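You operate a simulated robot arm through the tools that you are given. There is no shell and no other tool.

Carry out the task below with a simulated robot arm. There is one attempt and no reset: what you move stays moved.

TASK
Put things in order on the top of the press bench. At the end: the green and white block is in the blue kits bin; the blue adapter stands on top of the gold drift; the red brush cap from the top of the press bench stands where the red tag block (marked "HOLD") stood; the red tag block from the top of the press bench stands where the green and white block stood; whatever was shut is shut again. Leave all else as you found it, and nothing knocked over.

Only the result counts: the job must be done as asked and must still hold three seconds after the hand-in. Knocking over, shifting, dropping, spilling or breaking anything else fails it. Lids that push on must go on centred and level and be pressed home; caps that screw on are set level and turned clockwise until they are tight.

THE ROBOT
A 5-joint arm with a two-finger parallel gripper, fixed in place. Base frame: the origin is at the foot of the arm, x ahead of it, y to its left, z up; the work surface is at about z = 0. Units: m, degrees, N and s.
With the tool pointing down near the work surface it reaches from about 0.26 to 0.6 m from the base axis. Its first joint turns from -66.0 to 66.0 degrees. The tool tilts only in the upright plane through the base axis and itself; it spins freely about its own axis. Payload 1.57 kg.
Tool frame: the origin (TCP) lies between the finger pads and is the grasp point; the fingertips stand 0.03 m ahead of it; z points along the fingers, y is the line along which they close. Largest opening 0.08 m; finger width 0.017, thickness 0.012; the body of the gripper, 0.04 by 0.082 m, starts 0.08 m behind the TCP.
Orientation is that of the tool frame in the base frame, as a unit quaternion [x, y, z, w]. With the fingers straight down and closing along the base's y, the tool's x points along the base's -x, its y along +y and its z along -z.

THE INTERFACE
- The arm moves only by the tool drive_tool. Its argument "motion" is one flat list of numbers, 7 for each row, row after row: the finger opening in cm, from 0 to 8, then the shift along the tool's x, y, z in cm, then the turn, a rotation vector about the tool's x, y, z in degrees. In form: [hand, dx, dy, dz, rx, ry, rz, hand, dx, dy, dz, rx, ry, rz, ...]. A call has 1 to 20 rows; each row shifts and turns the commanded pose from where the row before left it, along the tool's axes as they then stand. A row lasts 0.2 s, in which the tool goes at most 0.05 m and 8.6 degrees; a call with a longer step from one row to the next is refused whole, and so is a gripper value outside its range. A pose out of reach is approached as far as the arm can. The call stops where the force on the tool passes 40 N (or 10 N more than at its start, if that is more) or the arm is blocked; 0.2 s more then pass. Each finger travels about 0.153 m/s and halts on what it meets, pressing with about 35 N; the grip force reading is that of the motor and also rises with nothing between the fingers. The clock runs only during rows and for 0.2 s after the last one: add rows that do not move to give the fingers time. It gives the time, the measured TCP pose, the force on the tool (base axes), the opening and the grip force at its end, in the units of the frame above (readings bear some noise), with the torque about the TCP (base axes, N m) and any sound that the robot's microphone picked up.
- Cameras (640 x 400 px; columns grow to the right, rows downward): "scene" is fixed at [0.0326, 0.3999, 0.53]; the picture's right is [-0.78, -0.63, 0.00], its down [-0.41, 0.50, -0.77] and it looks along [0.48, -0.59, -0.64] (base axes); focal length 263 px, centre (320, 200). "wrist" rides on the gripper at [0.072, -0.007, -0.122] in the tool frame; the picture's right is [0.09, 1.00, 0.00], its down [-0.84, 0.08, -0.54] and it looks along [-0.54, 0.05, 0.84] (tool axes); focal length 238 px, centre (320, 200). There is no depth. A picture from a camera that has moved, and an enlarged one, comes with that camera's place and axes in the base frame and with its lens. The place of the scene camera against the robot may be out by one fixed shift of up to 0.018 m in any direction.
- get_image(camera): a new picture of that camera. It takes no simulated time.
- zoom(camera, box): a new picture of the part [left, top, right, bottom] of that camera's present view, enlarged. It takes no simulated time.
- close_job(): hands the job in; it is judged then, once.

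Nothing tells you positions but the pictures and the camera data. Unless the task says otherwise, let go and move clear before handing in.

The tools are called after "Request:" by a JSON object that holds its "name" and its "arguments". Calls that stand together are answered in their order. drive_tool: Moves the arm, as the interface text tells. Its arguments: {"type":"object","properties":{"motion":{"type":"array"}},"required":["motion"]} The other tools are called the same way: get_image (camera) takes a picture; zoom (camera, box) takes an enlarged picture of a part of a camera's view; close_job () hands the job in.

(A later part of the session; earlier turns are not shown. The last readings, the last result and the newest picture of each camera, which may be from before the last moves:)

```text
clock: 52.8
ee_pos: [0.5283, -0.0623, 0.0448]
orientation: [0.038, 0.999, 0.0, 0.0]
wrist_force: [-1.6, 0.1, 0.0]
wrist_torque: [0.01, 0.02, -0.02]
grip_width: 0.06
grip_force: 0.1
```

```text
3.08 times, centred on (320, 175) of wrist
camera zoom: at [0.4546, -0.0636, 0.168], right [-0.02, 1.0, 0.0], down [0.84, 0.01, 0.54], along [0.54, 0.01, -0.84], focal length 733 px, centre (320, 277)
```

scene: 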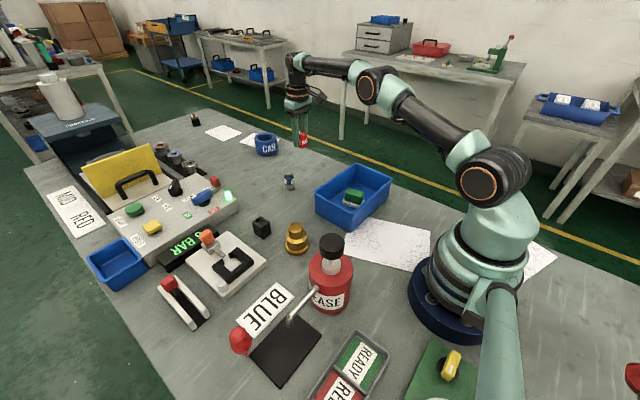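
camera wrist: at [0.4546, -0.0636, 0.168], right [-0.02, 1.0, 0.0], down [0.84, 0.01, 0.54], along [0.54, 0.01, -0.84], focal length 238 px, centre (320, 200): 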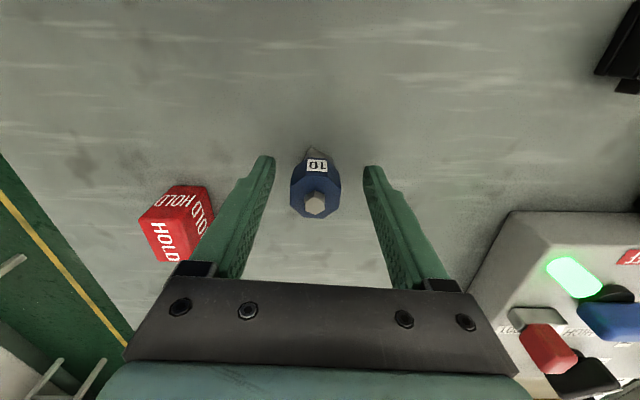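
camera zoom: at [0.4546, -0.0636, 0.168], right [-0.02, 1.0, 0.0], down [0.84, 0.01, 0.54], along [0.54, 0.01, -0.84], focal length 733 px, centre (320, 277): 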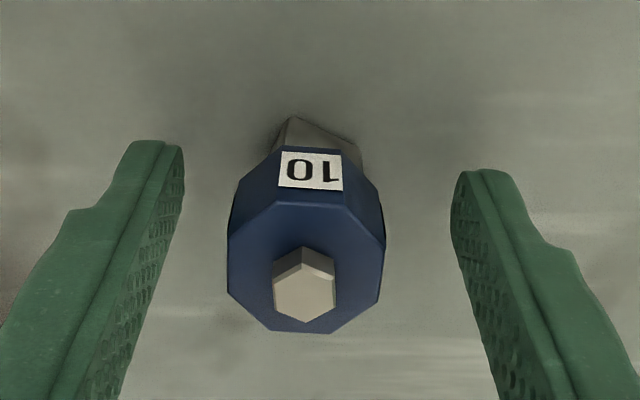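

Request:
{"name": "drive_tool", "arguments": {"motion": [6, -0.2, -0.28, 0.3, 0, 0, 0, 6, 0, 0, 0.25, 0, 0, 0, 6, 0, 0, 0, 0, 0, 0, 4.5, 0, 0, 0, 0, 0, 0, 3.5, 0, 0, 0, 0, 0, 0, 2, 0, 0, 0, 0, 0, 0, 2, 0, 0, 0, 0, 0, 0, 2, 0, 0, 0, 0, 0, 0]}}

Request:
{"name": "get_image", "arguments": {"camera": "wrist"}}

Request:
{"name": "zoom", "arguments": {"camera": "scene", "box": [260, 140, 320, 200]}}

```text
clock: 54.6
ee_pos: [0.5309, -0.0647, 0.0398]
orientation: [0.038, 0.999, 0.001, 0.0]
wrist_force: [0.0, 0.0, 0.1]
wrist_torque: [-0.03, -0.02, 0.0]
grip_width: 0.0292
grip_force: 35.1
```

```text
taken
camera wrist: at [0.4583, -0.0662, 0.1629], right [-0.02, 1.0, 0.0], down [0.84, 0.01, 0.54], along [0.54, 0.01, -0.84], focal length 238 px, centre (320, 200)
```

wrist: 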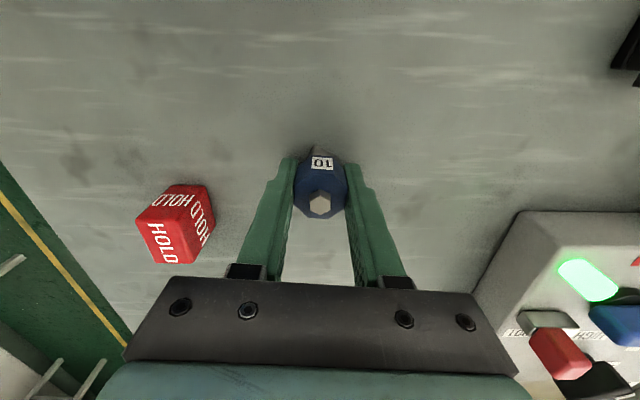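

```text
6.67 times, centred on (290, 170) of scene
camera zoom: at [0.0326, 0.3999, 0.53], right [-0.78, -0.63, 0.0], down [-0.41, 0.5, -0.77], along [0.48, -0.59, -0.64], focal length 1751 px, centre (520, 400)
```

zoom: 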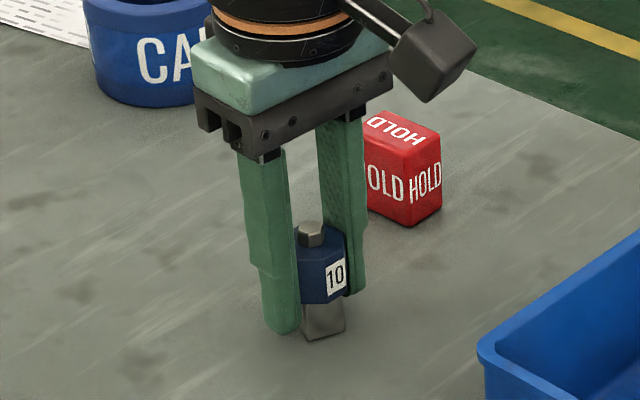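

The adapter is gripped (2.92 cm). I'll lift it and carry it to above the gold drift.

Request:
{"name": "drive_tool", "arguments": {"motion": [2, 0, 0, -1.5, 0, 0, 0, 2, 0, 0, -4, 0, 0, 0, 2, 0, 0, -4, 0, 0, 0, 2, 0, 0, -4, 0, 0, 0, 2, 3.16, 2.425, -0.5, 0, 0, 0, 2, 3.16, 2.425, -0.5, 0, 0, 0, 2, 3.16, 2.425, -0.5, 0, 0, 0, 2, 3.16, 2.425, -0.5, 0, 0, 0, 2, 3.16, 2.425, -0.5, 0, 0, 0, 2, 3.16, 2.425, 0, 0, 0, 0, 2, 0, 0, 0, 0, 0, 0, 2, 0, 0, 0, 0, 0, 0]}}

Request:
{"name": "get_image", "arguments": {"camera": "wrist"}}

Request:
{"name": "zoom", "arguments": {"camera": "wrist", "box": [270, 80, 370, 160]}}

Request:
{"name": "get_image", "arguments": {"camera": "scene"}}

```text
clock: 57.2
ee_pos: [0.3506, 0.0946, 0.202]
orientation: [0.039, 0.999, 0.0, 0.0]
wrist_force: [-0.3, 0.6, -1.3]
wrist_torque: [-0.01, 0.0, 0.02]
grip_width: 0.0291
grip_force: 34.9
```

```text
taken
camera wrist: at [0.2773, 0.0935, 0.3245], right [-0.02, 1.0, 0.0], down [0.84, 0.01, 0.54], along [0.54, 0.01, -0.84], focal length 238 px, centre (320, 200)
```

wrist: 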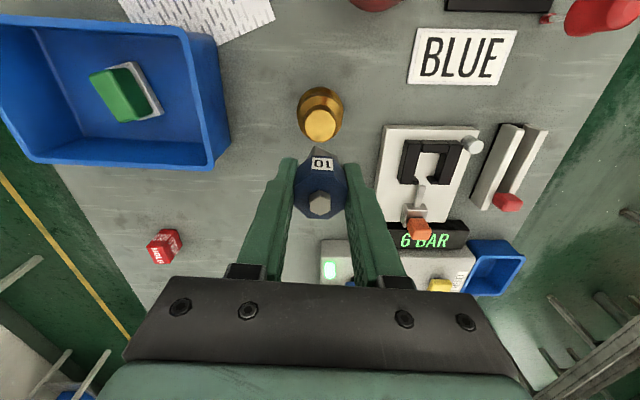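

```text
5.00 times, centred on (320, 120) of wrist
camera zoom: at [0.2773, 0.0935, 0.3245], right [-0.02, 1.0, 0.0], down [0.84, 0.01, 0.54], along [0.54, 0.01, -0.84], focal length 1192 px, centre (320, 600)
```

zoom: 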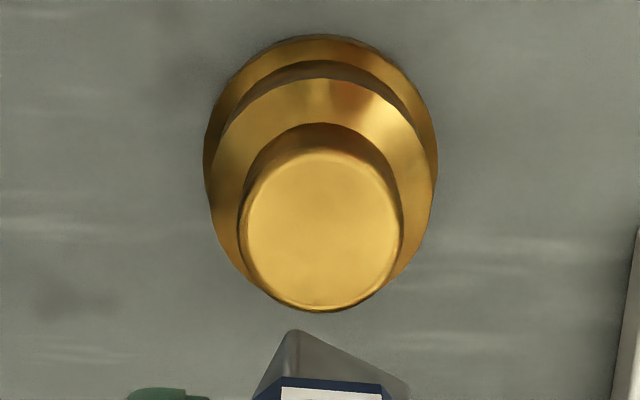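

```text
taken
```

scene: 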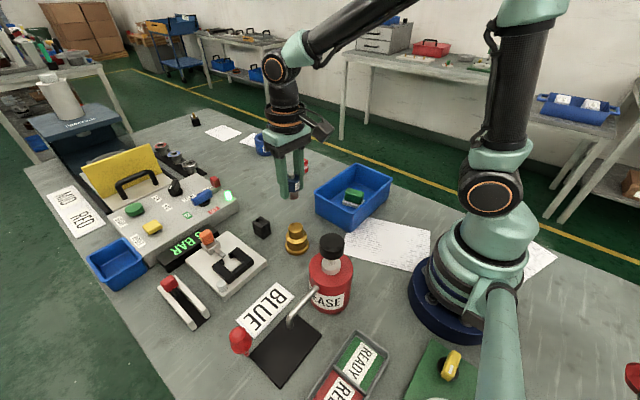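

The drift axis is near (0.350, 0.095), with its top at z of about 0.068. I'll lower the adapter to just above it and check alignment from both cameras.

Request:
{"name": "drive_tool", "arguments": {"motion": [2, 0.1, 0.05, 3.0, 0, 0, 0, 2, 0, 0, 2.5, 0, 0, 0, 2, 0, 0, 1.5, 0, 0, 0, 2, 0, 0, 0.4, 0, 0, 0, 2, 0, 0, 0, 0, 0, 0, 2, 0, 0, 0, 0, 0, 0]}}

Request:
{"name": "zoom", "arguments": {"camera": "scene", "box": [265, 180, 325, 260]}}

Request:
{"name": "zoom", "arguments": {"camera": "wrist", "box": [260, 90, 380, 230]}}

```text
clock: 58.6
ee_pos: [0.3518, 0.0934, 0.1262]
orientation: [0.039, 0.999, 0.0, 0.0]
wrist_force: [-0.4, 0.1, -0.4]
wrist_torque: [-0.01, -0.01, -0.02]
grip_width: 0.0292
grip_force: 34.9
```

```text
5.00 times, centred on (295, 220) of scene
camera zoom: at [0.0326, 0.3999, 0.53], right [-0.78, -0.63, 0.0], down [-0.41, 0.5, -0.77], along [0.48, -0.59, -0.64], focal length 1313 px, centre (445, 100)
```

zoom: 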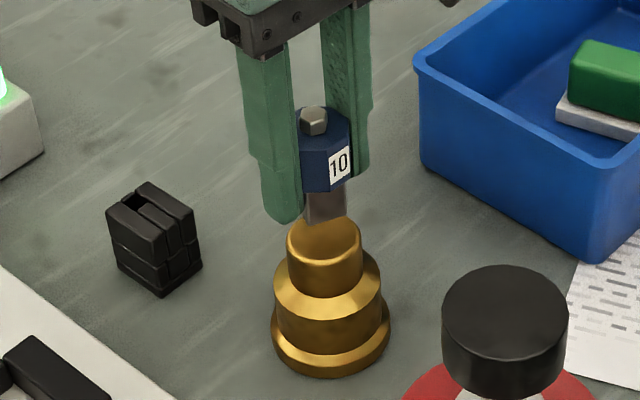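

```text
2.86 times, centred on (320, 160) of wrist
camera zoom: at [0.2789, 0.0924, 0.2492], right [-0.02, 1.0, 0.0], down [0.84, 0.01, 0.54], along [0.54, 0.01, -0.84], focal length 681 px, centre (320, 314)
```

zoom: 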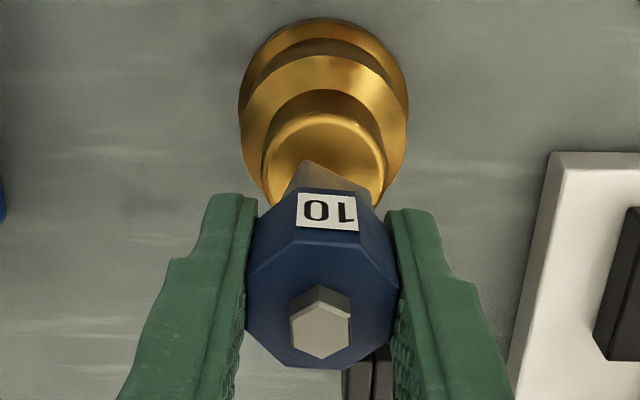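

Request:
{"name": "zoom", "arguments": {"camera": "scene", "box": [275, 195, 315, 235]}}

Request:
{"name": "zoom", "arguments": {"camera": "wrist", "box": [290, 125, 350, 170]}}

```text
10.00 times, centred on (295, 215) of scene
camera zoom: at [0.0326, 0.3999, 0.53], right [-0.78, -0.63, 0.0], down [-0.41, 0.5, -0.77], along [0.48, -0.59, -0.64], focal length 2626 px, centre (570, 50)
```

zoom: 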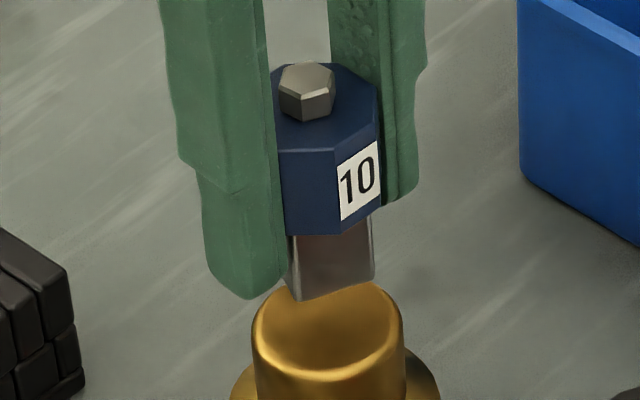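

```text
8.89 times, centred on (320, 148) of wrist
camera zoom: at [0.2789, 0.0924, 0.2492], right [-0.02, 1.0, 0.0], down [0.84, 0.01, 0.54], along [0.54, 0.01, -0.84], focal length 2119 px, centre (320, 667)
```

zoom: 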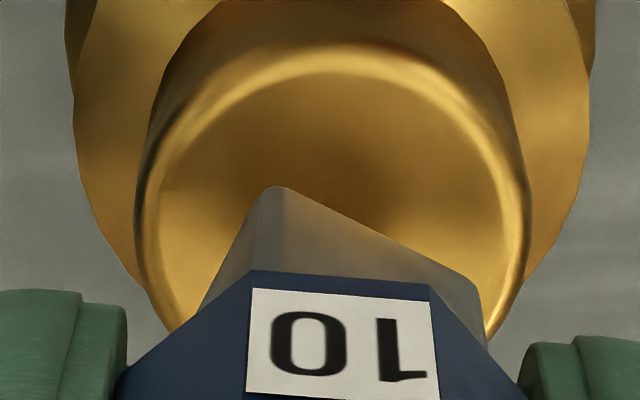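

Both cameras agree the adapter is within about 1 mm of the drift axis. I'll descend gradually until contact.

Request:
{"name": "drive_tool", "arguments": {"motion": [2, 0, 0.08, 0.7, 0, 0, 0, 2, 0, 0, 0.5, 0, 0, 0, 2, 0, 0, 0.2, 0, 0, 0, 2, 0, 0, 0, 0, 0, 0, 2, 0, 0, 0, 0, 0, 0]}}

Request:
{"name": "zoom", "arguments": {"camera": "scene", "box": [275, 200, 315, 240]}}

```text
clock: 59.8
ee_pos: [0.3523, 0.0937, 0.1118]
orientation: [0.039, 0.999, 0.001, 0.0]
wrist_force: [0.0, -0.8, -1.5]
wrist_torque: [0.0, 0.06, 0.0]
grip_width: 0.0291
grip_force: 34.9
```

```text
10.00 times, centred on (295, 220) of scene
camera zoom: at [0.0326, 0.3999, 0.53], right [-0.78, -0.63, 0.0], down [-0.41, 0.5, -0.77], along [0.48, -0.59, -0.64], focal length 2626 px, centre (570, 0)
```

zoom: 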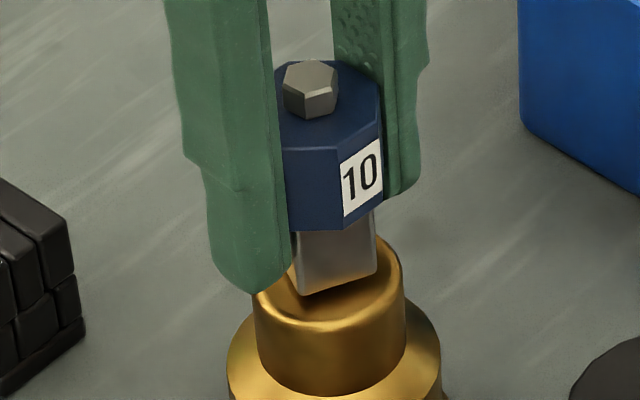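

Request:
{"name": "drive_tool", "arguments": {"motion": [2, 0, 0, 0.15, 0, 0, 0, 2, 0, 0, 0.1, 0, 0, 0, 2, 0, 0, 0.1, 0, 0, 0, 2, 0, 0, 0, 0, 0, 0]}}

Request:
{"name": "zoom", "arguments": {"camera": "scene", "box": [275, 200, 315, 240]}}

```text
clock: 60.8
ee_pos: [0.3523, 0.0949, 0.1096]
orientation: [0.038, 0.999, 0.0, 0.0]
wrist_force: [-0.5, -0.2, -0.2]
wrist_torque: [0.0, -0.01, 0.0]
grip_width: 0.0292
grip_force: 35.3
```

```text
10.00 times, centred on (295, 220) of scene
camera zoom: at [0.0326, 0.3999, 0.53], right [-0.78, -0.63, 0.0], down [-0.41, 0.5, -0.77], along [0.48, -0.59, -0.64], focal length 2626 px, centre (570, 0)
```

zoom: 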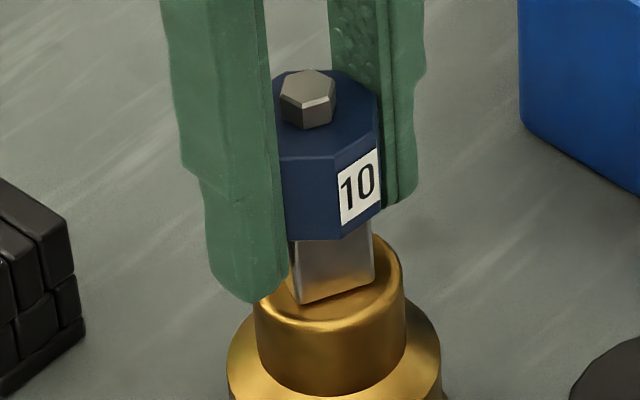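

Request:
{"name": "drive_tool", "arguments": {"motion": [2, 0, 0, 0.1, 0, 0, 0, 2, 0, 0, 0.1, 0, 0, 0, 2, 0, 0, 0, 0, 0, 0]}}

Request:
{"name": "zoom", "arguments": {"camera": "scene", "box": [275, 200, 315, 240]}}

```text
clock: 61.6
ee_pos: [0.3528, 0.095, 0.1086]
orientation: [0.038, 0.999, 0.001, 0.002]
wrist_force: [-3.5, -6.3, 26.1]
wrist_torque: [-0.15, 0.12, 0.0]
grip_width: 0.0291
grip_force: 34.8
```

```text
10.00 times, centred on (295, 220) of scene
camera zoom: at [0.0326, 0.3999, 0.53], right [-0.78, -0.63, 0.0], down [-0.41, 0.5, -0.77], along [0.48, -0.59, -0.64], focal length 2626 px, centre (570, 0)
```

zoom: 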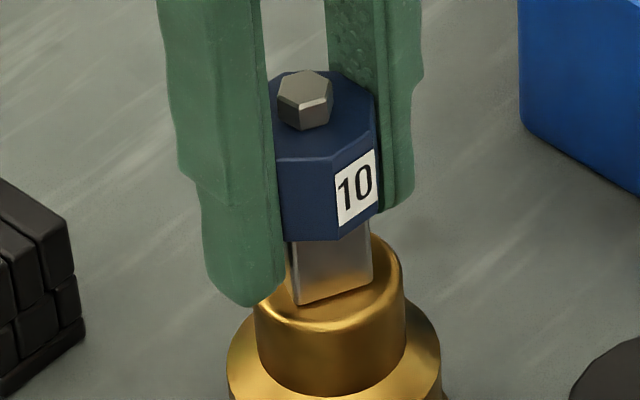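

Contact made (26 N). I'll relax a touch, then open slowly.

Request:
{"name": "drive_tool", "arguments": {"motion": [2, 0, 0, -0.13, 0, 0, 0, 2, 0, 0, 0, 0, 0, 0]}}

```text
clock: 62.2
ee_pos: [0.3532, 0.0956, 0.1071]
orientation: [0.037, 0.999, -0.001, 0.001]
wrist_force: [2.5, 0.1, 5.3]
wrist_torque: [0.04, -0.14, 0.0]
grip_width: 0.0292
grip_force: 35.0
```

Request:
{"name": "drive_tool", "arguments": {"motion": [2.9, 0, 0, 0, 0, 0, 0, 3.1, 0, 0, 0, 0, 0, 0, 3.4, 0, 0, 0, 0, 0, 0, 4, 0, 0, 0, 0, 0, 0, 5, 0, 0, 0, 0, 0, 0, 6, 0, 0, 0, 0, 0, 0, 6, 0, 0, 0, 0, 0, 0]}}

Request:
{"name": "zoom", "arguments": {"camera": "scene", "box": [275, 195, 315, 245]}}

Request:
{"name": "zoom", "arguments": {"camera": "wrist", "box": [250, 90, 390, 230]}}

```text
clock: 63.8
ee_pos: [0.3517, 0.0963, 0.1096]
orientation: [0.039, 0.999, -0.001, 0.0]
wrist_force: [-0.1, 0.1, -0.6]
wrist_torque: [-0.01, -0.02, -0.03]
grip_width: 0.06
grip_force: 0.1
```

```text
8.00 times, centred on (295, 220) of scene
camera zoom: at [0.0326, 0.3999, 0.53], right [-0.78, -0.63, 0.0], down [-0.41, 0.5, -0.77], along [0.48, -0.59, -0.64], focal length 2101 px, centre (520, 40)
```

zoom: 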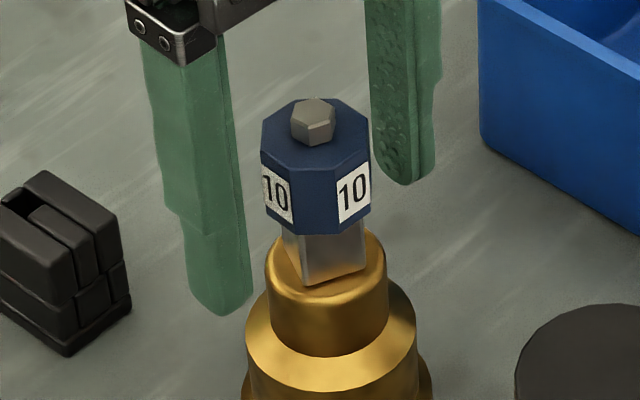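

```text
2.86 times, centred on (320, 160) of wrist
camera zoom: at [0.2787, 0.0941, 0.2318], right [-0.02, 1.0, 0.0], down [0.84, 0.01, 0.54], along [0.54, 0.01, -0.84], focal length 681 px, centre (320, 314)
```

zoom: 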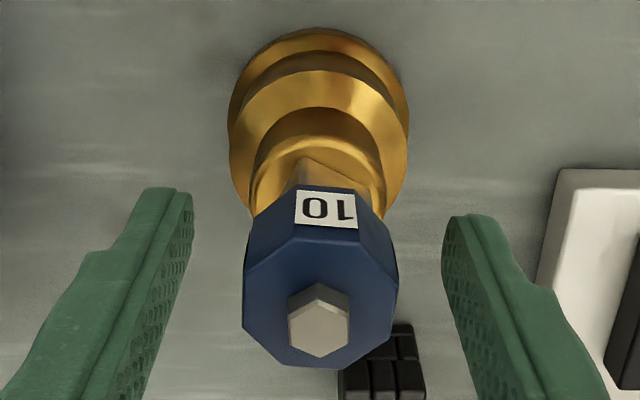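

The adapter stands centred on the drift. I'll rise straight up and clear.

Request:
{"name": "drive_tool", "arguments": {"motion": [6, 0, 0, -1, 0, 0, 0, 6, 0, 0, -3, 0, 0, 0, 6, 0, 0, -4, 0, 0, 0, 6, 0, 0, -4, 0, 0, 0, 6, 0, 0, -4, 0, 0, 0, 6, 0, 0, -4, 0, 0, 0, 8, 0, 0, 0, 0, 0, 0]}}

Request:
{"name": "get_image", "arguments": {"camera": "wrist"}}

Request:
{"name": "get_image", "arguments": {"camera": "scene"}}

```text
clock: 65.4
ee_pos: [0.3496, 0.094, 0.3119]
orientation: [0.039, 0.999, 0.0, 0.0]
wrist_force: [-0.3, 0.0, 0.7]
wrist_torque: [0.01, -0.01, -0.01]
grip_width: 0.0802
grip_force: 0.1
```

```text
taken
camera wrist: at [0.2765, 0.0915, 0.4335], right [-0.02, 1.0, 0.0], down [0.84, 0.01, 0.54], along [0.54, 0.01, -0.84], focal length 238 px, centre (320, 200)
```

wrist: 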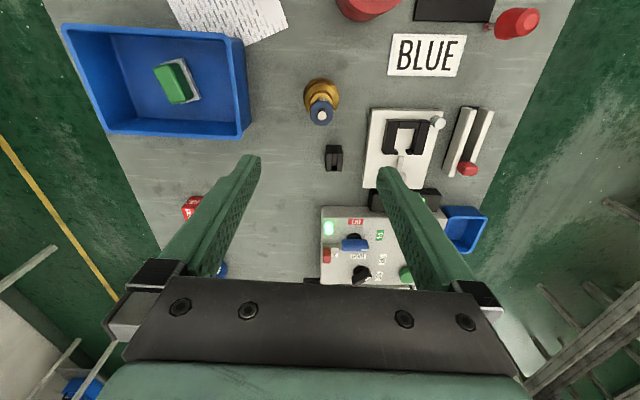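

```text
taken
```

scene: 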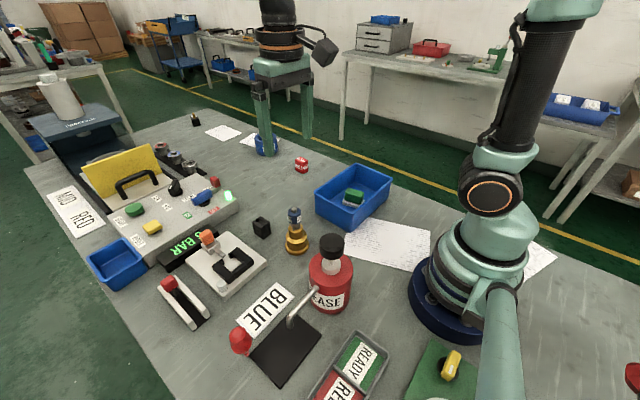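

Now the red brush cap, which I'll inspect again from this angle.

Request:
{"name": "zoom", "arguments": {"camera": "wrist", "box": [470, 0, 550, 50]}}

Request:
{"name": "zoom", "arguments": {"camera": "scene", "box": [236, 345, 260, 365]}}

```text
8.00 times, centred on (510, 25) of wrist
camera zoom: at [0.2765, 0.0915, 0.4335], right [-0.02, 1.0, 0.0], down [0.84, 0.01, 0.54], along [0.54, 0.01, -0.84], focal length 1907 px, centre (-1200, 1600)
```

zoom: 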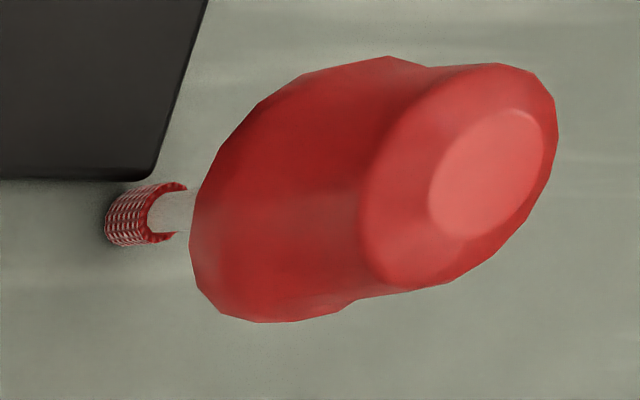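

```text
16.00 times, centred on (248, 355) of scene
camera zoom: at [0.0326, 0.3999, 0.53], right [-0.78, -0.63, 0.0], down [-0.41, 0.5, -0.77], along [0.48, -0.59, -0.64], focal length 4202 px, centre (1472, -2280)
```

zoom: 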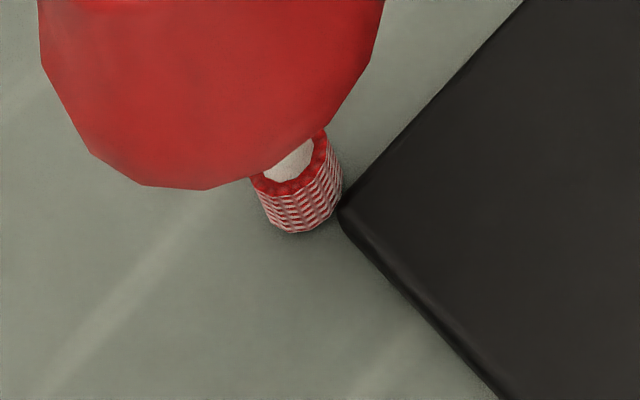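

I'll rotate the gripper to align with the radial direction there and move above the brush cap at about (0.249, 0.335).

Request:
{"name": "drive_tool", "arguments": {"motion": [8, 0, 0, 0, 0, 0, -8.27, 8, 0, 0, 0, 0, 0, -8.27, 8, 0, 0, 0, 0, 0, -8.27, 8, 0, 0, 0, 0, 0, -8.27, 8, 0, 0, 0, 0, 0, -8.27, 8, 0, 0, 0, 0, 0, -8.27, 8, 0, 0, 0, 0, 0, -8.27, 8, -2.225, 3.745, 0.9, 0, 0, 0, 8, -2.225, 3.745, 0.9, 0, 0, 0, 8, -2.225, 3.745, 0.9, 0, 0, 0, 8, -2.225, 3.745, 0.9, 0, 0, 0, 8, -2.225, 3.745, 0.9, 0, 0, 0, 8, -2.225, 3.745, 0.9, 0, 0, 0, 8, 0, 0, 0, 0, 0, 0]}}

Request:
{"name": "get_image", "arguments": {"camera": "wrist"}}

Request:
{"name": "zoom", "arguments": {"camera": "wrist", "box": [250, 60, 390, 180]}}

Request:
{"name": "get_image", "arguments": {"camera": "scene"}}

```text
clock: 68.4
ee_pos: [0.2506, 0.3347, 0.2531]
orientation: [-0.45, 0.893, 0.0, 0.0]
wrist_force: [-0.4, 0.5, -0.8]
wrist_torque: [-0.01, 0.0, -0.01]
grip_width: 0.08
grip_force: 0.1
```

```text
taken
camera wrist: at [0.212, 0.2725, 0.3761], right [-0.86, 0.52, 0.0], down [0.44, 0.72, 0.54], along [0.28, 0.46, -0.84], focal length 238 px, centre (320, 200)
```

wrist: 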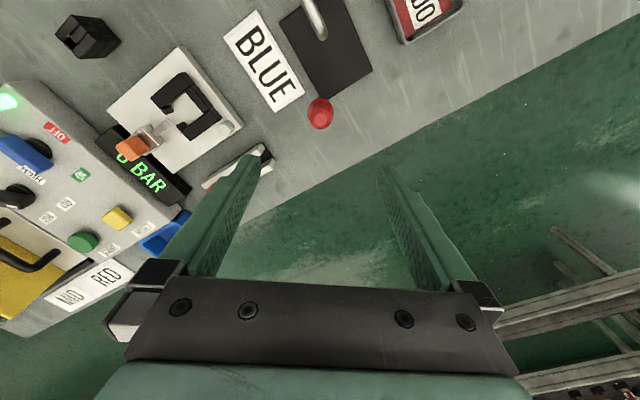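

```text
3.33 times, centred on (320, 120) of wrist
camera zoom: at [0.212, 0.2725, 0.3761], right [-0.86, 0.52, 0.0], down [0.44, 0.72, 0.54], along [0.28, 0.46, -0.84], focal length 794 px, centre (320, 467)
```

zoom: 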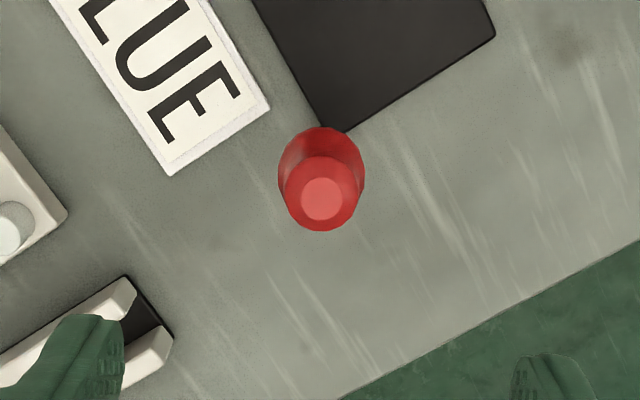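

```text
taken
```

scene: 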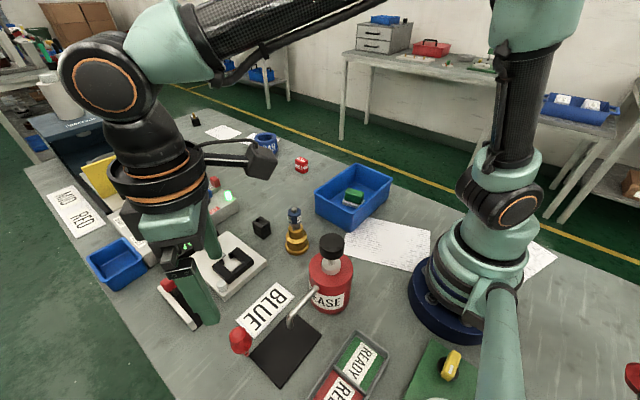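

The cap's axis is at about (0.2495, 0.3345), with maximum diameter about 35 mm and top near z 0.09. I'll descend with the fingers straddling it.

Request:
{"name": "drive_tool", "arguments": {"motion": [6, 0.08, 0.08, 3.5, 0, 0, 0, 6, 0, 0, 4, 0, 0, 0, 6, 0, 0, 4, 0, 0, 0, 6, 0, 0, 4, 0, 0, 0, 6, 0, 0, 3, 0, 0, 0, 6, 0, 0, 1.2, 0, 0, 0, 6, 0, 0, 0, 0, 0, 0, 6, 0, 0, 0, 0, 0, 0]}}

Request:
{"name": "get_image", "arguments": {"camera": "wrist"}}

Request:
{"name": "zoom", "arguments": {"camera": "wrist", "box": [250, 110, 390, 240]}}

Request:
{"name": "zoom", "arguments": {"camera": "scene", "box": [170, 260, 340, 380]}}

```text
clock: 70.2
ee_pos: [0.2487, 0.336, 0.0559]
orientation: [-0.449, 0.893, 0.0, 0.0]
wrist_force: [0.3, 0.0, -0.4]
wrist_torque: [0.04, 0.01, -0.01]
grip_width: 0.0599
grip_force: 0.1
```

```text
taken
camera wrist: at [0.2103, 0.2735, 0.1797], right [-0.86, 0.52, 0.0], down [0.44, 0.72, 0.54], along [0.28, 0.46, -0.84], focal length 238 px, centre (320, 200)
```

wrist: 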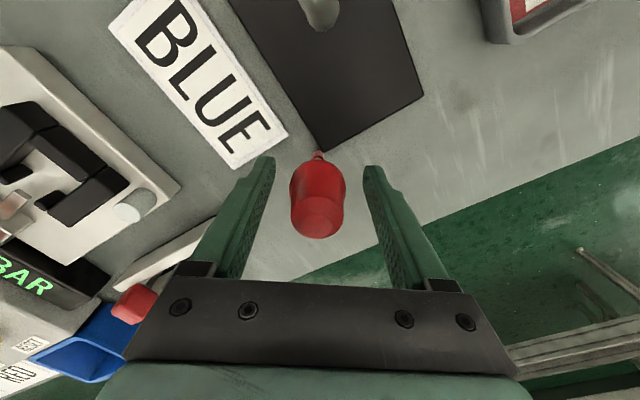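

```text
3.08 times, centred on (320, 175) of wrist
camera zoom: at [0.2103, 0.2735, 0.1797], right [-0.86, 0.52, 0.0], down [0.44, 0.72, 0.54], along [0.28, 0.46, -0.84], focal length 733 px, centre (320, 277)
```

zoom: 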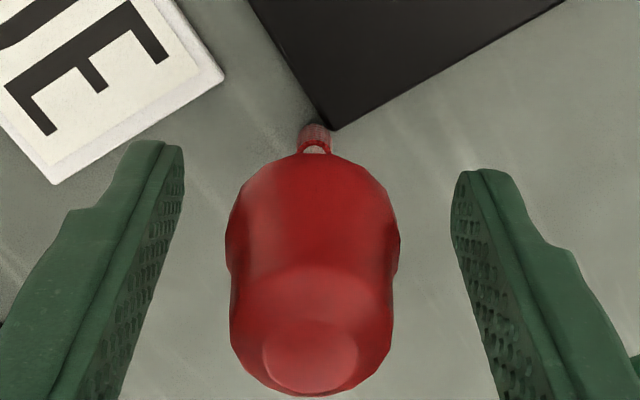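

```text
3.33 times, centred on (255, 320) of scene
camera zoom: at [0.0326, 0.3999, 0.53], right [-0.78, -0.63, 0.0], down [-0.41, 0.5, -0.77], along [0.48, -0.59, -0.64], focal length 876 px, centre (537, -200)
```

zoom: 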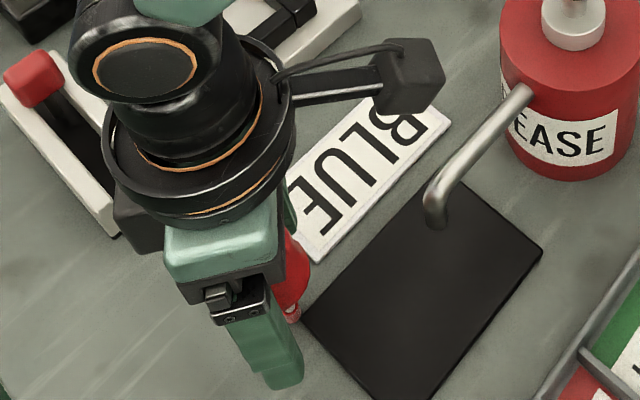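

The cap is between the fingers, about 1 mm off-centre. I'll nudge and close slowly, then check.

Request:
{"name": "drive_tool", "arguments": {"motion": [6, 0, -0.13, 0.2, 0, 0, 0, 6, 0, 0, 0, 0, 0, 0, 5, 0, 0, 0, 0, 0, 0, 4.4, 0, 0, 0, 0, 0, 0, 4.0, 0, 0, 0, 0, 0, 0, 3.8, 0, 0, 0, 0, 0, 0, 3.6, 0, 0, 0, 0, 0, 0, 3.4, 0, 0, 0, 0, 0, 0, 3.2, 0, 0, 0, 0, 0, 0, 2.8, 0, 0, 0, 0, 0, 0, 2.0, 0, 0, 0, 0, 0, 0, 2.0, 0, 0, 0, 0, 0, 0]}}

Request:
{"name": "zoom", "arguments": {"camera": "wrist", "box": [250, 110, 390, 240]}}

Request:
{"name": "zoom", "arguments": {"camera": "scene", "box": [210, 310, 280, 370]}}

```text
clock: 72.8
ee_pos: [0.2505, 0.3346, 0.0554]
orientation: [-0.45, 0.893, 0.001, 0.001]
wrist_force: [0.0, -0.1, -0.2]
wrist_torque: [-0.01, 0.01, -0.01]
grip_width: 0.0318
grip_force: 34.7
```

```text
3.08 times, centred on (320, 175) of wrist
camera zoom: at [0.2116, 0.2734, 0.1781], right [-0.86, 0.52, 0.0], down [0.44, 0.72, 0.54], along [0.28, 0.46, -0.84], focal length 733 px, centre (320, 277)
```

zoom: 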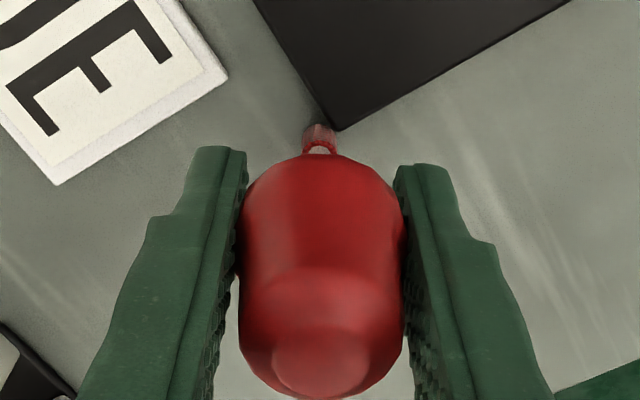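

```text
6.67 times, centred on (245, 340) of scene
camera zoom: at [0.0326, 0.3999, 0.53], right [-0.78, -0.63, 0.0], down [-0.41, 0.5, -0.77], along [0.48, -0.59, -0.64], focal length 1751 px, centre (820, -733)
```

zoom: 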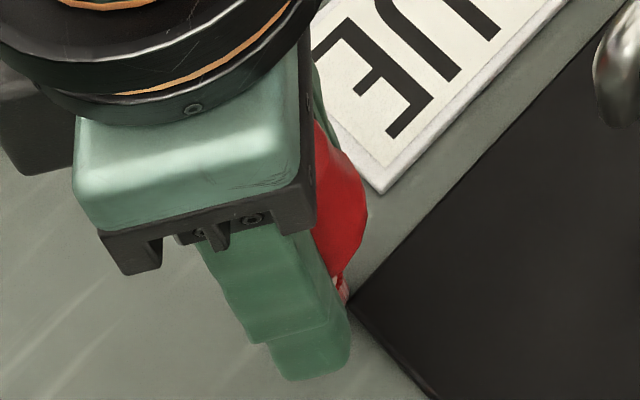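

Gripped at 3.2 cm. I'll lift only a few millimetres and check whether it is free and comes up as one piece.

Request:
{"name": "drive_tool", "arguments": {"motion": [2, 0, 0, -0.2, 0, 0, 0, 2, 0, 0, -0.2, 0, 0, 0, 2, 0, 0, 0, 0, 0, 0]}}

Request:
{"name": "zoom", "arguments": {"camera": "wrist", "box": [250, 110, 390, 240]}}

```text
clock: 73.6
ee_pos: [0.2509, 0.3352, 0.0593]
orientation: [-0.451, 0.893, 0.0, 0.0]
wrist_force: [-0.4, 0.5, -0.8]
wrist_torque: [-0.01, 0.05, 0.04]
grip_width: 0.0319
grip_force: 34.6
```

```text
3.08 times, centred on (320, 175) of wrist
camera zoom: at [0.2123, 0.2736, 0.1823], right [-0.86, 0.52, 0.0], down [0.43, 0.72, 0.54], along [0.28, 0.46, -0.84], focal length 733 px, centre (320, 277)
```

zoom: 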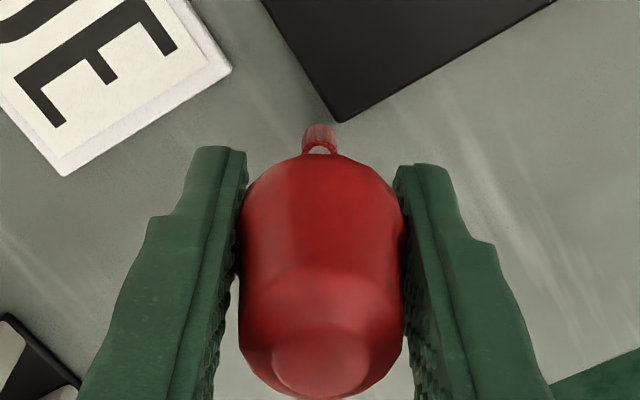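

It is a free single piece (cap, rod and brush tip move together), so this is the brush cap. I'll lift it smoothly and check that it hangs upright.

Request:
{"name": "drive_tool", "arguments": {"motion": [2, 0, 0, -1.0, 0, 0, 0, 2, 0, 0, -2, 0, 0, 0, 2, 0, 0, -3, 0, 0, 0, 2, 0, 0, -3, 0, 0, 0, 2, 0, 0, -3, 0, 0, 0, 2, 0, 0, -3, 0, 0, 0, 2, 0, 0, -1.5, 0, 0, 0, 2, 0, 0, 0, 0, 0, 0]}}

Request:
{"name": "zoom", "arguments": {"camera": "wrist", "box": [250, 110, 390, 240]}}

Request:
{"name": "get_image", "arguments": {"camera": "scene"}}

```text
clock: 75.4
ee_pos: [0.2504, 0.3339, 0.225]
orientation: [-0.449, 0.893, 0.0, 0.001]
wrist_force: [-1.1, -0.4, 0.6]
wrist_torque: [0.02, -0.02, 0.02]
grip_width: 0.032
grip_force: 35.2
```

```text
3.08 times, centred on (320, 175) of wrist
camera zoom: at [0.2116, 0.2727, 0.349], right [-0.86, 0.52, 0.0], down [0.44, 0.72, 0.54], along [0.28, 0.46, -0.84], focal length 733 px, centre (320, 277)
```

zoom: 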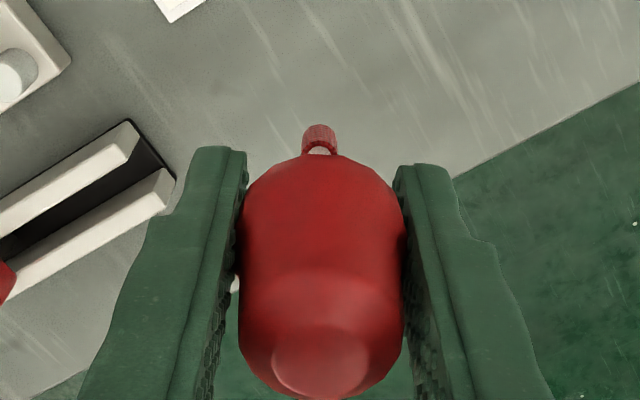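

```text
taken
```

scene: 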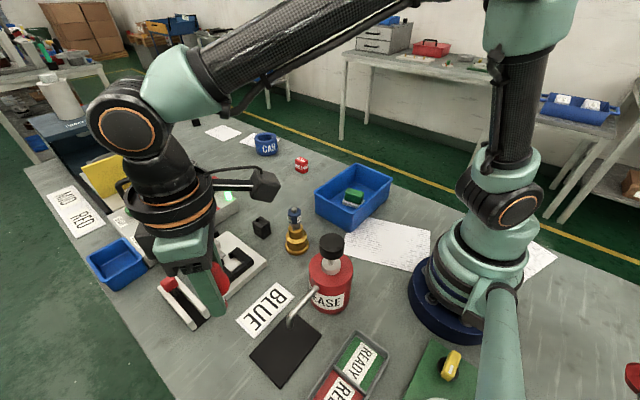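

It hangs upright. I'll rotate the gripper back to the neutral yaw, then carry it smoothly to the HOLD spot (0.509, 0.0346).

Request:
{"name": "drive_tool", "arguments": {"motion": [2, 0, 0, 0, 0, 0, 4, 2, 0, 0, 0, 0, 0, 7, 2, 0, 0, 0, 0, 0, 8, 2, 0, 0, 0, 0, 0, 8, 2, 0, 0, 0, 0, 0, 8, 2, 0, 0, 0, 0, 0, 8, 2, 0, 0, 0, 0, 0, 6, 2, 0, 0, 0, 0, 0, 4.4, 2, 0, 0, 0, 0, 0, 0]}}

Request:
{"name": "drive_tool", "arguments": {"motion": [2, -0.834, -0.966, 0, 0, 0, 0, 2, -1.668, -1.931, 0, 0, 0, 0, 2, -2.085, -2.414, 0, 0, 0, 0, 2, -2.085, -2.414, 0, 0, 0, 0, 2, -2.085, -2.414, 0, 0, 0, 0, 2, -2.085, -2.414, 0, 0, 0, 0, 2, -2.085, -2.414, 0, 0, 0, 0, 2, -2.085, -2.414, 0, 0, 0, 0, 2, -2.085, -2.414, 0, 0, 0, 0, 2, -2.085, -2.414, 0, 0, 0, 0, 2, -2.085, -2.414, 0, 0, 0, 0, 2, -2.085, -2.414, 0, 0, 0, 0, 2, -1.668, -1.931, 0, 0, 0, 0, 2, -0.834, -0.966, 0, 0, 0, 0, 2, 0, 0, 0, 0, 0, 0]}}

Request:
{"name": "get_image", "arguments": {"camera": "wrist"}}

Request:
{"name": "zoom", "arguments": {"camera": "wrist", "box": [250, 110, 390, 240]}}

Request:
{"name": "get_image", "arguments": {"camera": "scene"}}

```text
clock: 77.4
ee_pos: [0.2501, 0.336, 0.224]
orientation: [-0.001, 1.0, -0.001, 0.001]
wrist_force: [0.1, -0.3, 0.2]
wrist_torque: [-0.01, 0.03, 0.01]
grip_width: 0.0316
grip_force: 35.7
```

```text
clock: 80.6
ee_pos: [0.509, 0.0381, 0.2259]
orientation: [-0.001, 1.0, 0.0, 0.0]
wrist_force: [-0.3, 0.1, 0.4]
wrist_torque: [-0.01, -0.02, 0.0]
grip_width: 0.0317
grip_force: 34.8
```

```text
taken
camera wrist: at [0.4364, 0.0307, 0.3489], right [-0.09, 1.0, 0.0], down [0.84, 0.08, 0.54], along [0.54, 0.05, -0.84], focal length 238 px, centre (320, 200)
```

wrist: 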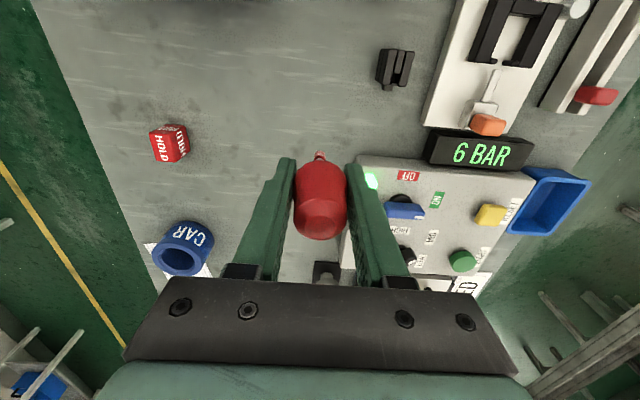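

```text
3.08 times, centred on (320, 175) of wrist
camera zoom: at [0.4364, 0.0307, 0.3489], right [-0.09, 1.0, 0.0], down [0.84, 0.08, 0.54], along [0.54, 0.05, -0.84], focal length 733 px, centre (320, 277)
```

zoom: 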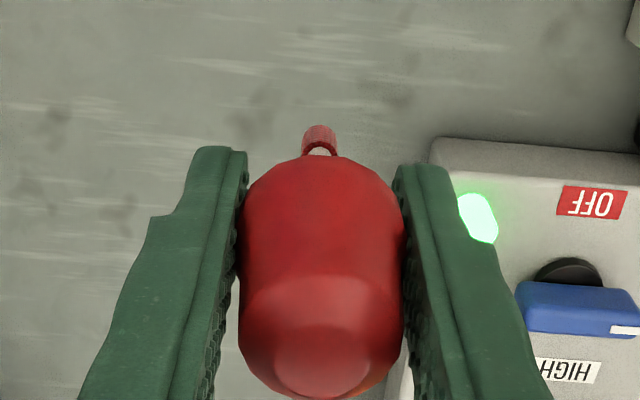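

```text
taken
```

scene: 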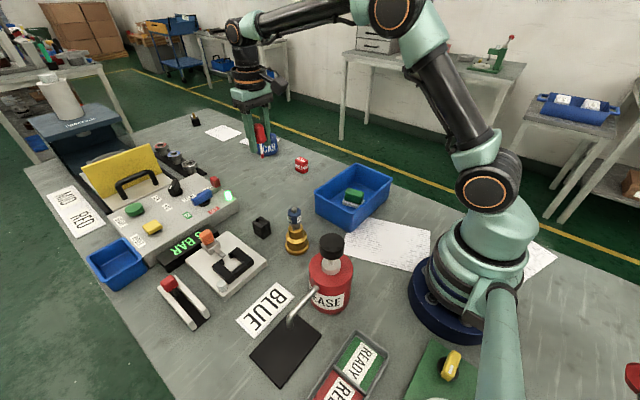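

I'm over the spot. I'll correct y by 3 mm and descend to just above the bench.

Request:
{"name": "drive_tool", "arguments": {"motion": [2, 0, -0.3, 2, 0, 0, 0, 2, 0, 0, 3.5, 0, 0, 0, 2, 0, 0, 3.5, 0, 0, 0, 2, 0, 0, 3.5, 0, 0, 0, 2, 0, 0, 2.5, 0, 0, 0, 2, 0, 0, 1, 0, 0, 0, 2, 0, 0, 0.3, 0, 0, 0, 2, 0, 0, 0, 0, 0, 0, 2, 0, 0, 0, 0, 0, 0]}}

Request:
{"name": "zoom", "arguments": {"camera": "wrist", "box": [250, 110, 390, 240]}}

Request:
{"name": "zoom", "arguments": {"camera": "scene", "box": [240, 160, 300, 220]}}

```text
clock: 82.6
ee_pos: [0.5114, 0.0351, 0.0606]
orientation: [-0.001, 1.0, 0.0, 0.0]
wrist_force: [0.1, 0.8, 1.1]
wrist_torque: [0.0, -0.01, 0.0]
grip_width: 0.0315
grip_force: 35.6
```

```text
3.08 times, centred on (320, 175) of wrist
camera zoom: at [0.4373, 0.0275, 0.1838], right [-0.09, 1.0, 0.0], down [0.84, 0.08, 0.54], along [0.54, 0.05, -0.84], focal length 733 px, centre (320, 277)
```

zoom: 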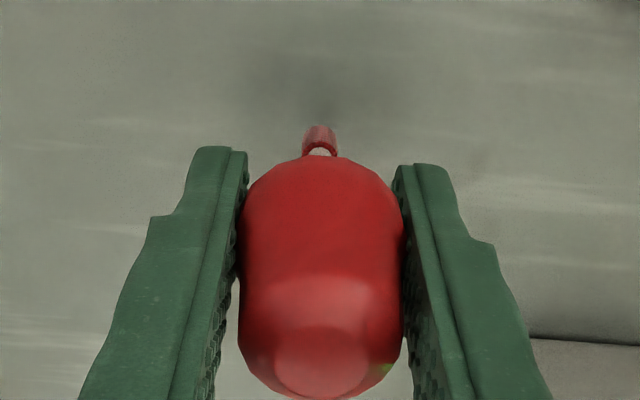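

```text
6.67 times, centred on (270, 190) of scene
camera zoom: at [0.0326, 0.3999, 0.53], right [-0.78, -0.63, 0.0], down [-0.41, 0.5, -0.77], along [0.48, -0.59, -0.64], focal length 1751 px, centre (653, 267)
```

zoom: 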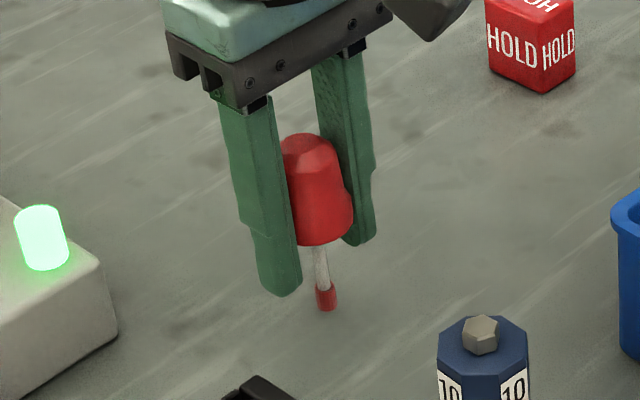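

Request:
{"name": "zoom", "arguments": {"camera": "scene", "box": [258, 180, 288, 215]}}

Request:
{"name": "zoom", "arguments": {"camera": "wrist", "box": [305, 140, 335, 165]}}

```text
11.43 times, centred on (273, 198) of scene
camera zoom: at [0.0326, 0.3999, 0.53], right [-0.78, -0.63, 0.0], down [-0.41, 0.5, -0.77], along [0.48, -0.59, -0.64], focal length 3002 px, centre (857, 229)
```

zoom: 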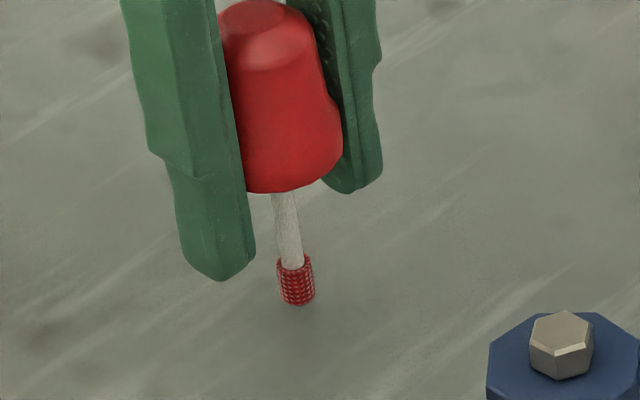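

```text
16.00 times, centred on (320, 152) of wrist
camera zoom: at [0.4373, 0.0275, 0.1838], right [-0.09, 1.0, 0.0], down [0.84, 0.08, 0.54], along [0.54, 0.05, -0.84], focal length 3814 px, centre (320, 960)
```

zoom: 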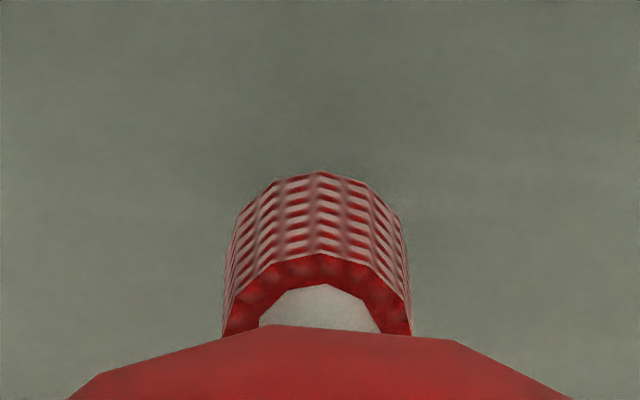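

The cap hangs upright just above the bench. I'll lower it in fine steps until the foot touches.

Request:
{"name": "drive_tool", "arguments": {"motion": [2, 0, 0, 0.2, 0, 0, 0, 2, 0, 0, 0.1, 0, 0, 0, 2, 0, 0, 0, 0, 0, 0]}}

Request:
{"name": "zoom", "arguments": {"camera": "scene", "box": [262, 195, 286, 215]}}

```text
clock: 83.4
ee_pos: [0.5111, 0.034, 0.0575]
orientation: [-0.001, 1.0, 0.0, 0.0]
wrist_force: [-0.4, -0.1, 0.0]
wrist_torque: [0.01, 0.0, 0.02]
grip_width: 0.0314
grip_force: 34.7
```

```text
16.00 times, centred on (274, 205) of scene
camera zoom: at [0.0326, 0.3999, 0.53], right [-0.78, -0.63, 0.0], down [-0.41, 0.5, -0.77], along [0.48, -0.59, -0.64], focal length 4202 px, centre (1056, 120)
```

zoom: 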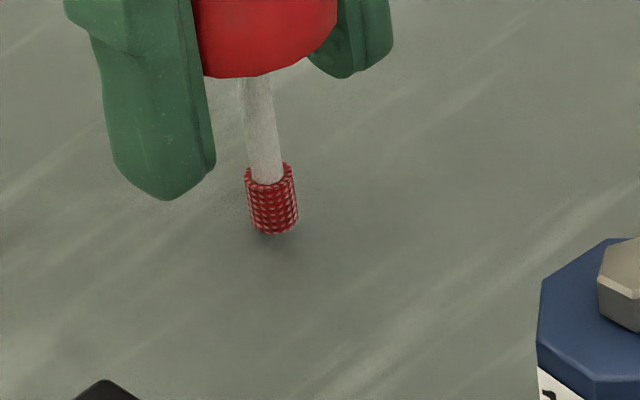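

Request:
{"name": "drive_tool", "arguments": {"motion": [2, 0, 0, 0.1, 0, 0, 0, 2, 0, 0, 0.08, 0, 0, 0, 2, 0, 0, 0, 0, 0, 0]}}

```text
clock: 84.2
ee_pos: [0.5113, 0.0332, 0.0563]
orientation: [-0.001, 1.0, 0.001, -0.001]
wrist_force: [-0.6, 0.0, 0.6]
wrist_torque: [0.02, 0.0, 0.01]
grip_width: 0.0313
grip_force: 35.1
```

Request:
{"name": "drive_tool", "arguments": {"motion": [2, 0, 0, 0.08, 0, 0, 0, 2, 0, 0, 0, 0, 0, 0]}}

Request:
{"name": "zoom", "arguments": {"camera": "scene", "box": [262, 195, 286, 215]}}

```text
clock: 84.8
ee_pos: [0.511, 0.0343, 0.0552]
orientation: [-0.002, 1.0, 0.0, 0.0]
wrist_force: [0.2, -0.2, 0.3]
wrist_torque: [0.02, -0.02, 0.01]
grip_width: 0.0315
grip_force: 34.7
```

```text
16.00 times, centred on (274, 205) of scene
camera zoom: at [0.0326, 0.3999, 0.53], right [-0.78, -0.63, 0.0], down [-0.41, 0.5, -0.77], along [0.48, -0.59, -0.64], focal length 4202 px, centre (1056, 120)
```

zoom: 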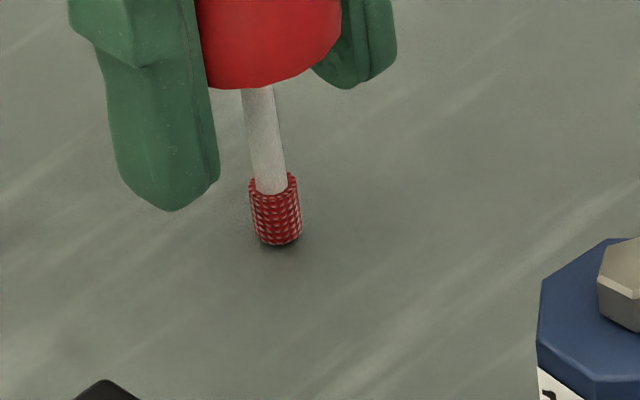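

Request:
{"name": "drive_tool", "arguments": {"motion": [2, 0, 0, 0.06, 0, 0, 0, 2, 0, 0, 0, 0, 0, 0]}}

```text
clock: 85.4
ee_pos: [0.5108, 0.0345, 0.0554]
orientation: [-0.002, 1.0, 0.0, 0.0]
wrist_force: [0.0, 0.1, -0.2]
wrist_torque: [-0.01, -0.02, 0.01]
grip_width: 0.0308
grip_force: 35.3
```

Request:
{"name": "drive_tool", "arguments": {"motion": [2, 0, 0, 0.06, 0, 0, 0, 2, 0, 0, 0, 0, 0, 0]}}

Request:
{"name": "zoom", "arguments": {"camera": "scene", "box": [262, 195, 286, 215]}}

Request:
{"name": "zoom", "arguments": {"camera": "wrist", "box": [250, 110, 390, 240]}}

```text
clock: 86.0
ee_pos: [0.5115, 0.0343, 0.0548]
orientation: [-0.001, 1.0, 0.001, 0.0]
wrist_force: [-2.9, -2.2, 10.3]
wrist_torque: [-0.1, 0.18, 0.0]
grip_width: 0.031
grip_force: 35.4
```

```text
16.00 times, centred on (274, 205) of scene
camera zoom: at [0.0326, 0.3999, 0.53], right [-0.78, -0.63, 0.0], down [-0.41, 0.5, -0.77], along [0.48, -0.59, -0.64], focal length 4202 px, centre (1056, 120)
```

zoom: 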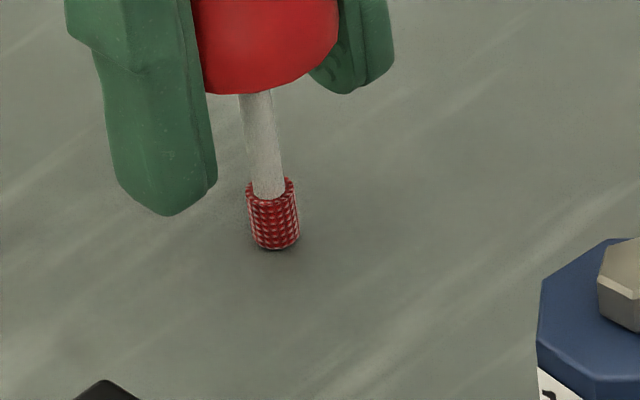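

```text
3.08 times, centred on (320, 175) of wrist
camera zoom: at [0.4378, 0.0272, 0.1781], right [-0.09, 1.0, 0.0], down [0.84, 0.08, 0.54], along [0.54, 0.05, -0.84], focal length 733 px, centre (320, 277)
```

zoom: 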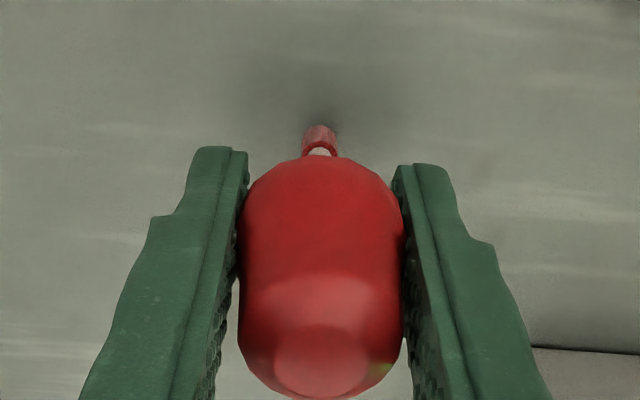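

The foot is in contact (10 N). I'll ease off slightly, then open very slowly.

Request:
{"name": "drive_tool", "arguments": {"motion": [2, 0, 0, -0.05, 0, 0, 0, 2, 0, 0, 0, 0, 0, 0]}}

```text
clock: 86.6
ee_pos: [0.512, 0.0339, 0.0551]
orientation: [-0.001, 1.0, 0.0, 0.002]
wrist_force: [-1.6, 0.2, 7.1]
wrist_torque: [-0.01, 0.01, 0.01]
grip_width: 0.0311
grip_force: 35.1
```

Request:
{"name": "drive_tool", "arguments": {"motion": [2, 0, 0, -0.04, 0, 0, 0, 2, 0, 0, 0, 0, 0, 0]}}

Request:
{"name": "zoom", "arguments": {"camera": "scene", "box": [250, 170, 300, 215]}}

```text
clock: 87.2
ee_pos: [0.5101, 0.0328, 0.0545]
orientation: [-0.001, 1.0, 0.0, 0.001]
wrist_force: [2.4, 0.2, 5.0]
wrist_torque: [0.05, -0.13, 0.04]
grip_width: 0.0314
grip_force: 34.9
```

```text
8.89 times, centred on (275, 192) of scene
camera zoom: at [0.0326, 0.3999, 0.53], right [-0.78, -0.63, 0.0], down [-0.41, 0.5, -0.77], along [0.48, -0.59, -0.64], focal length 2335 px, centre (720, 267)
```

zoom: 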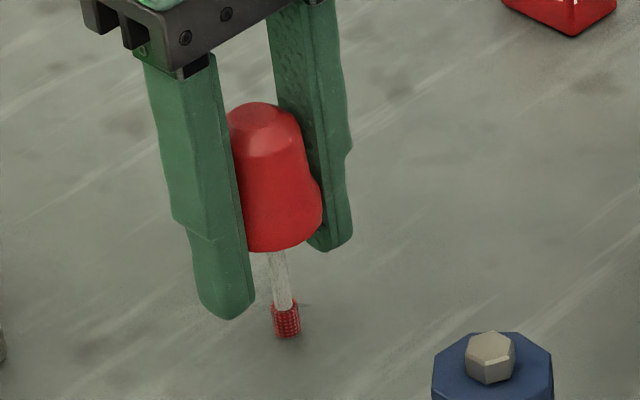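

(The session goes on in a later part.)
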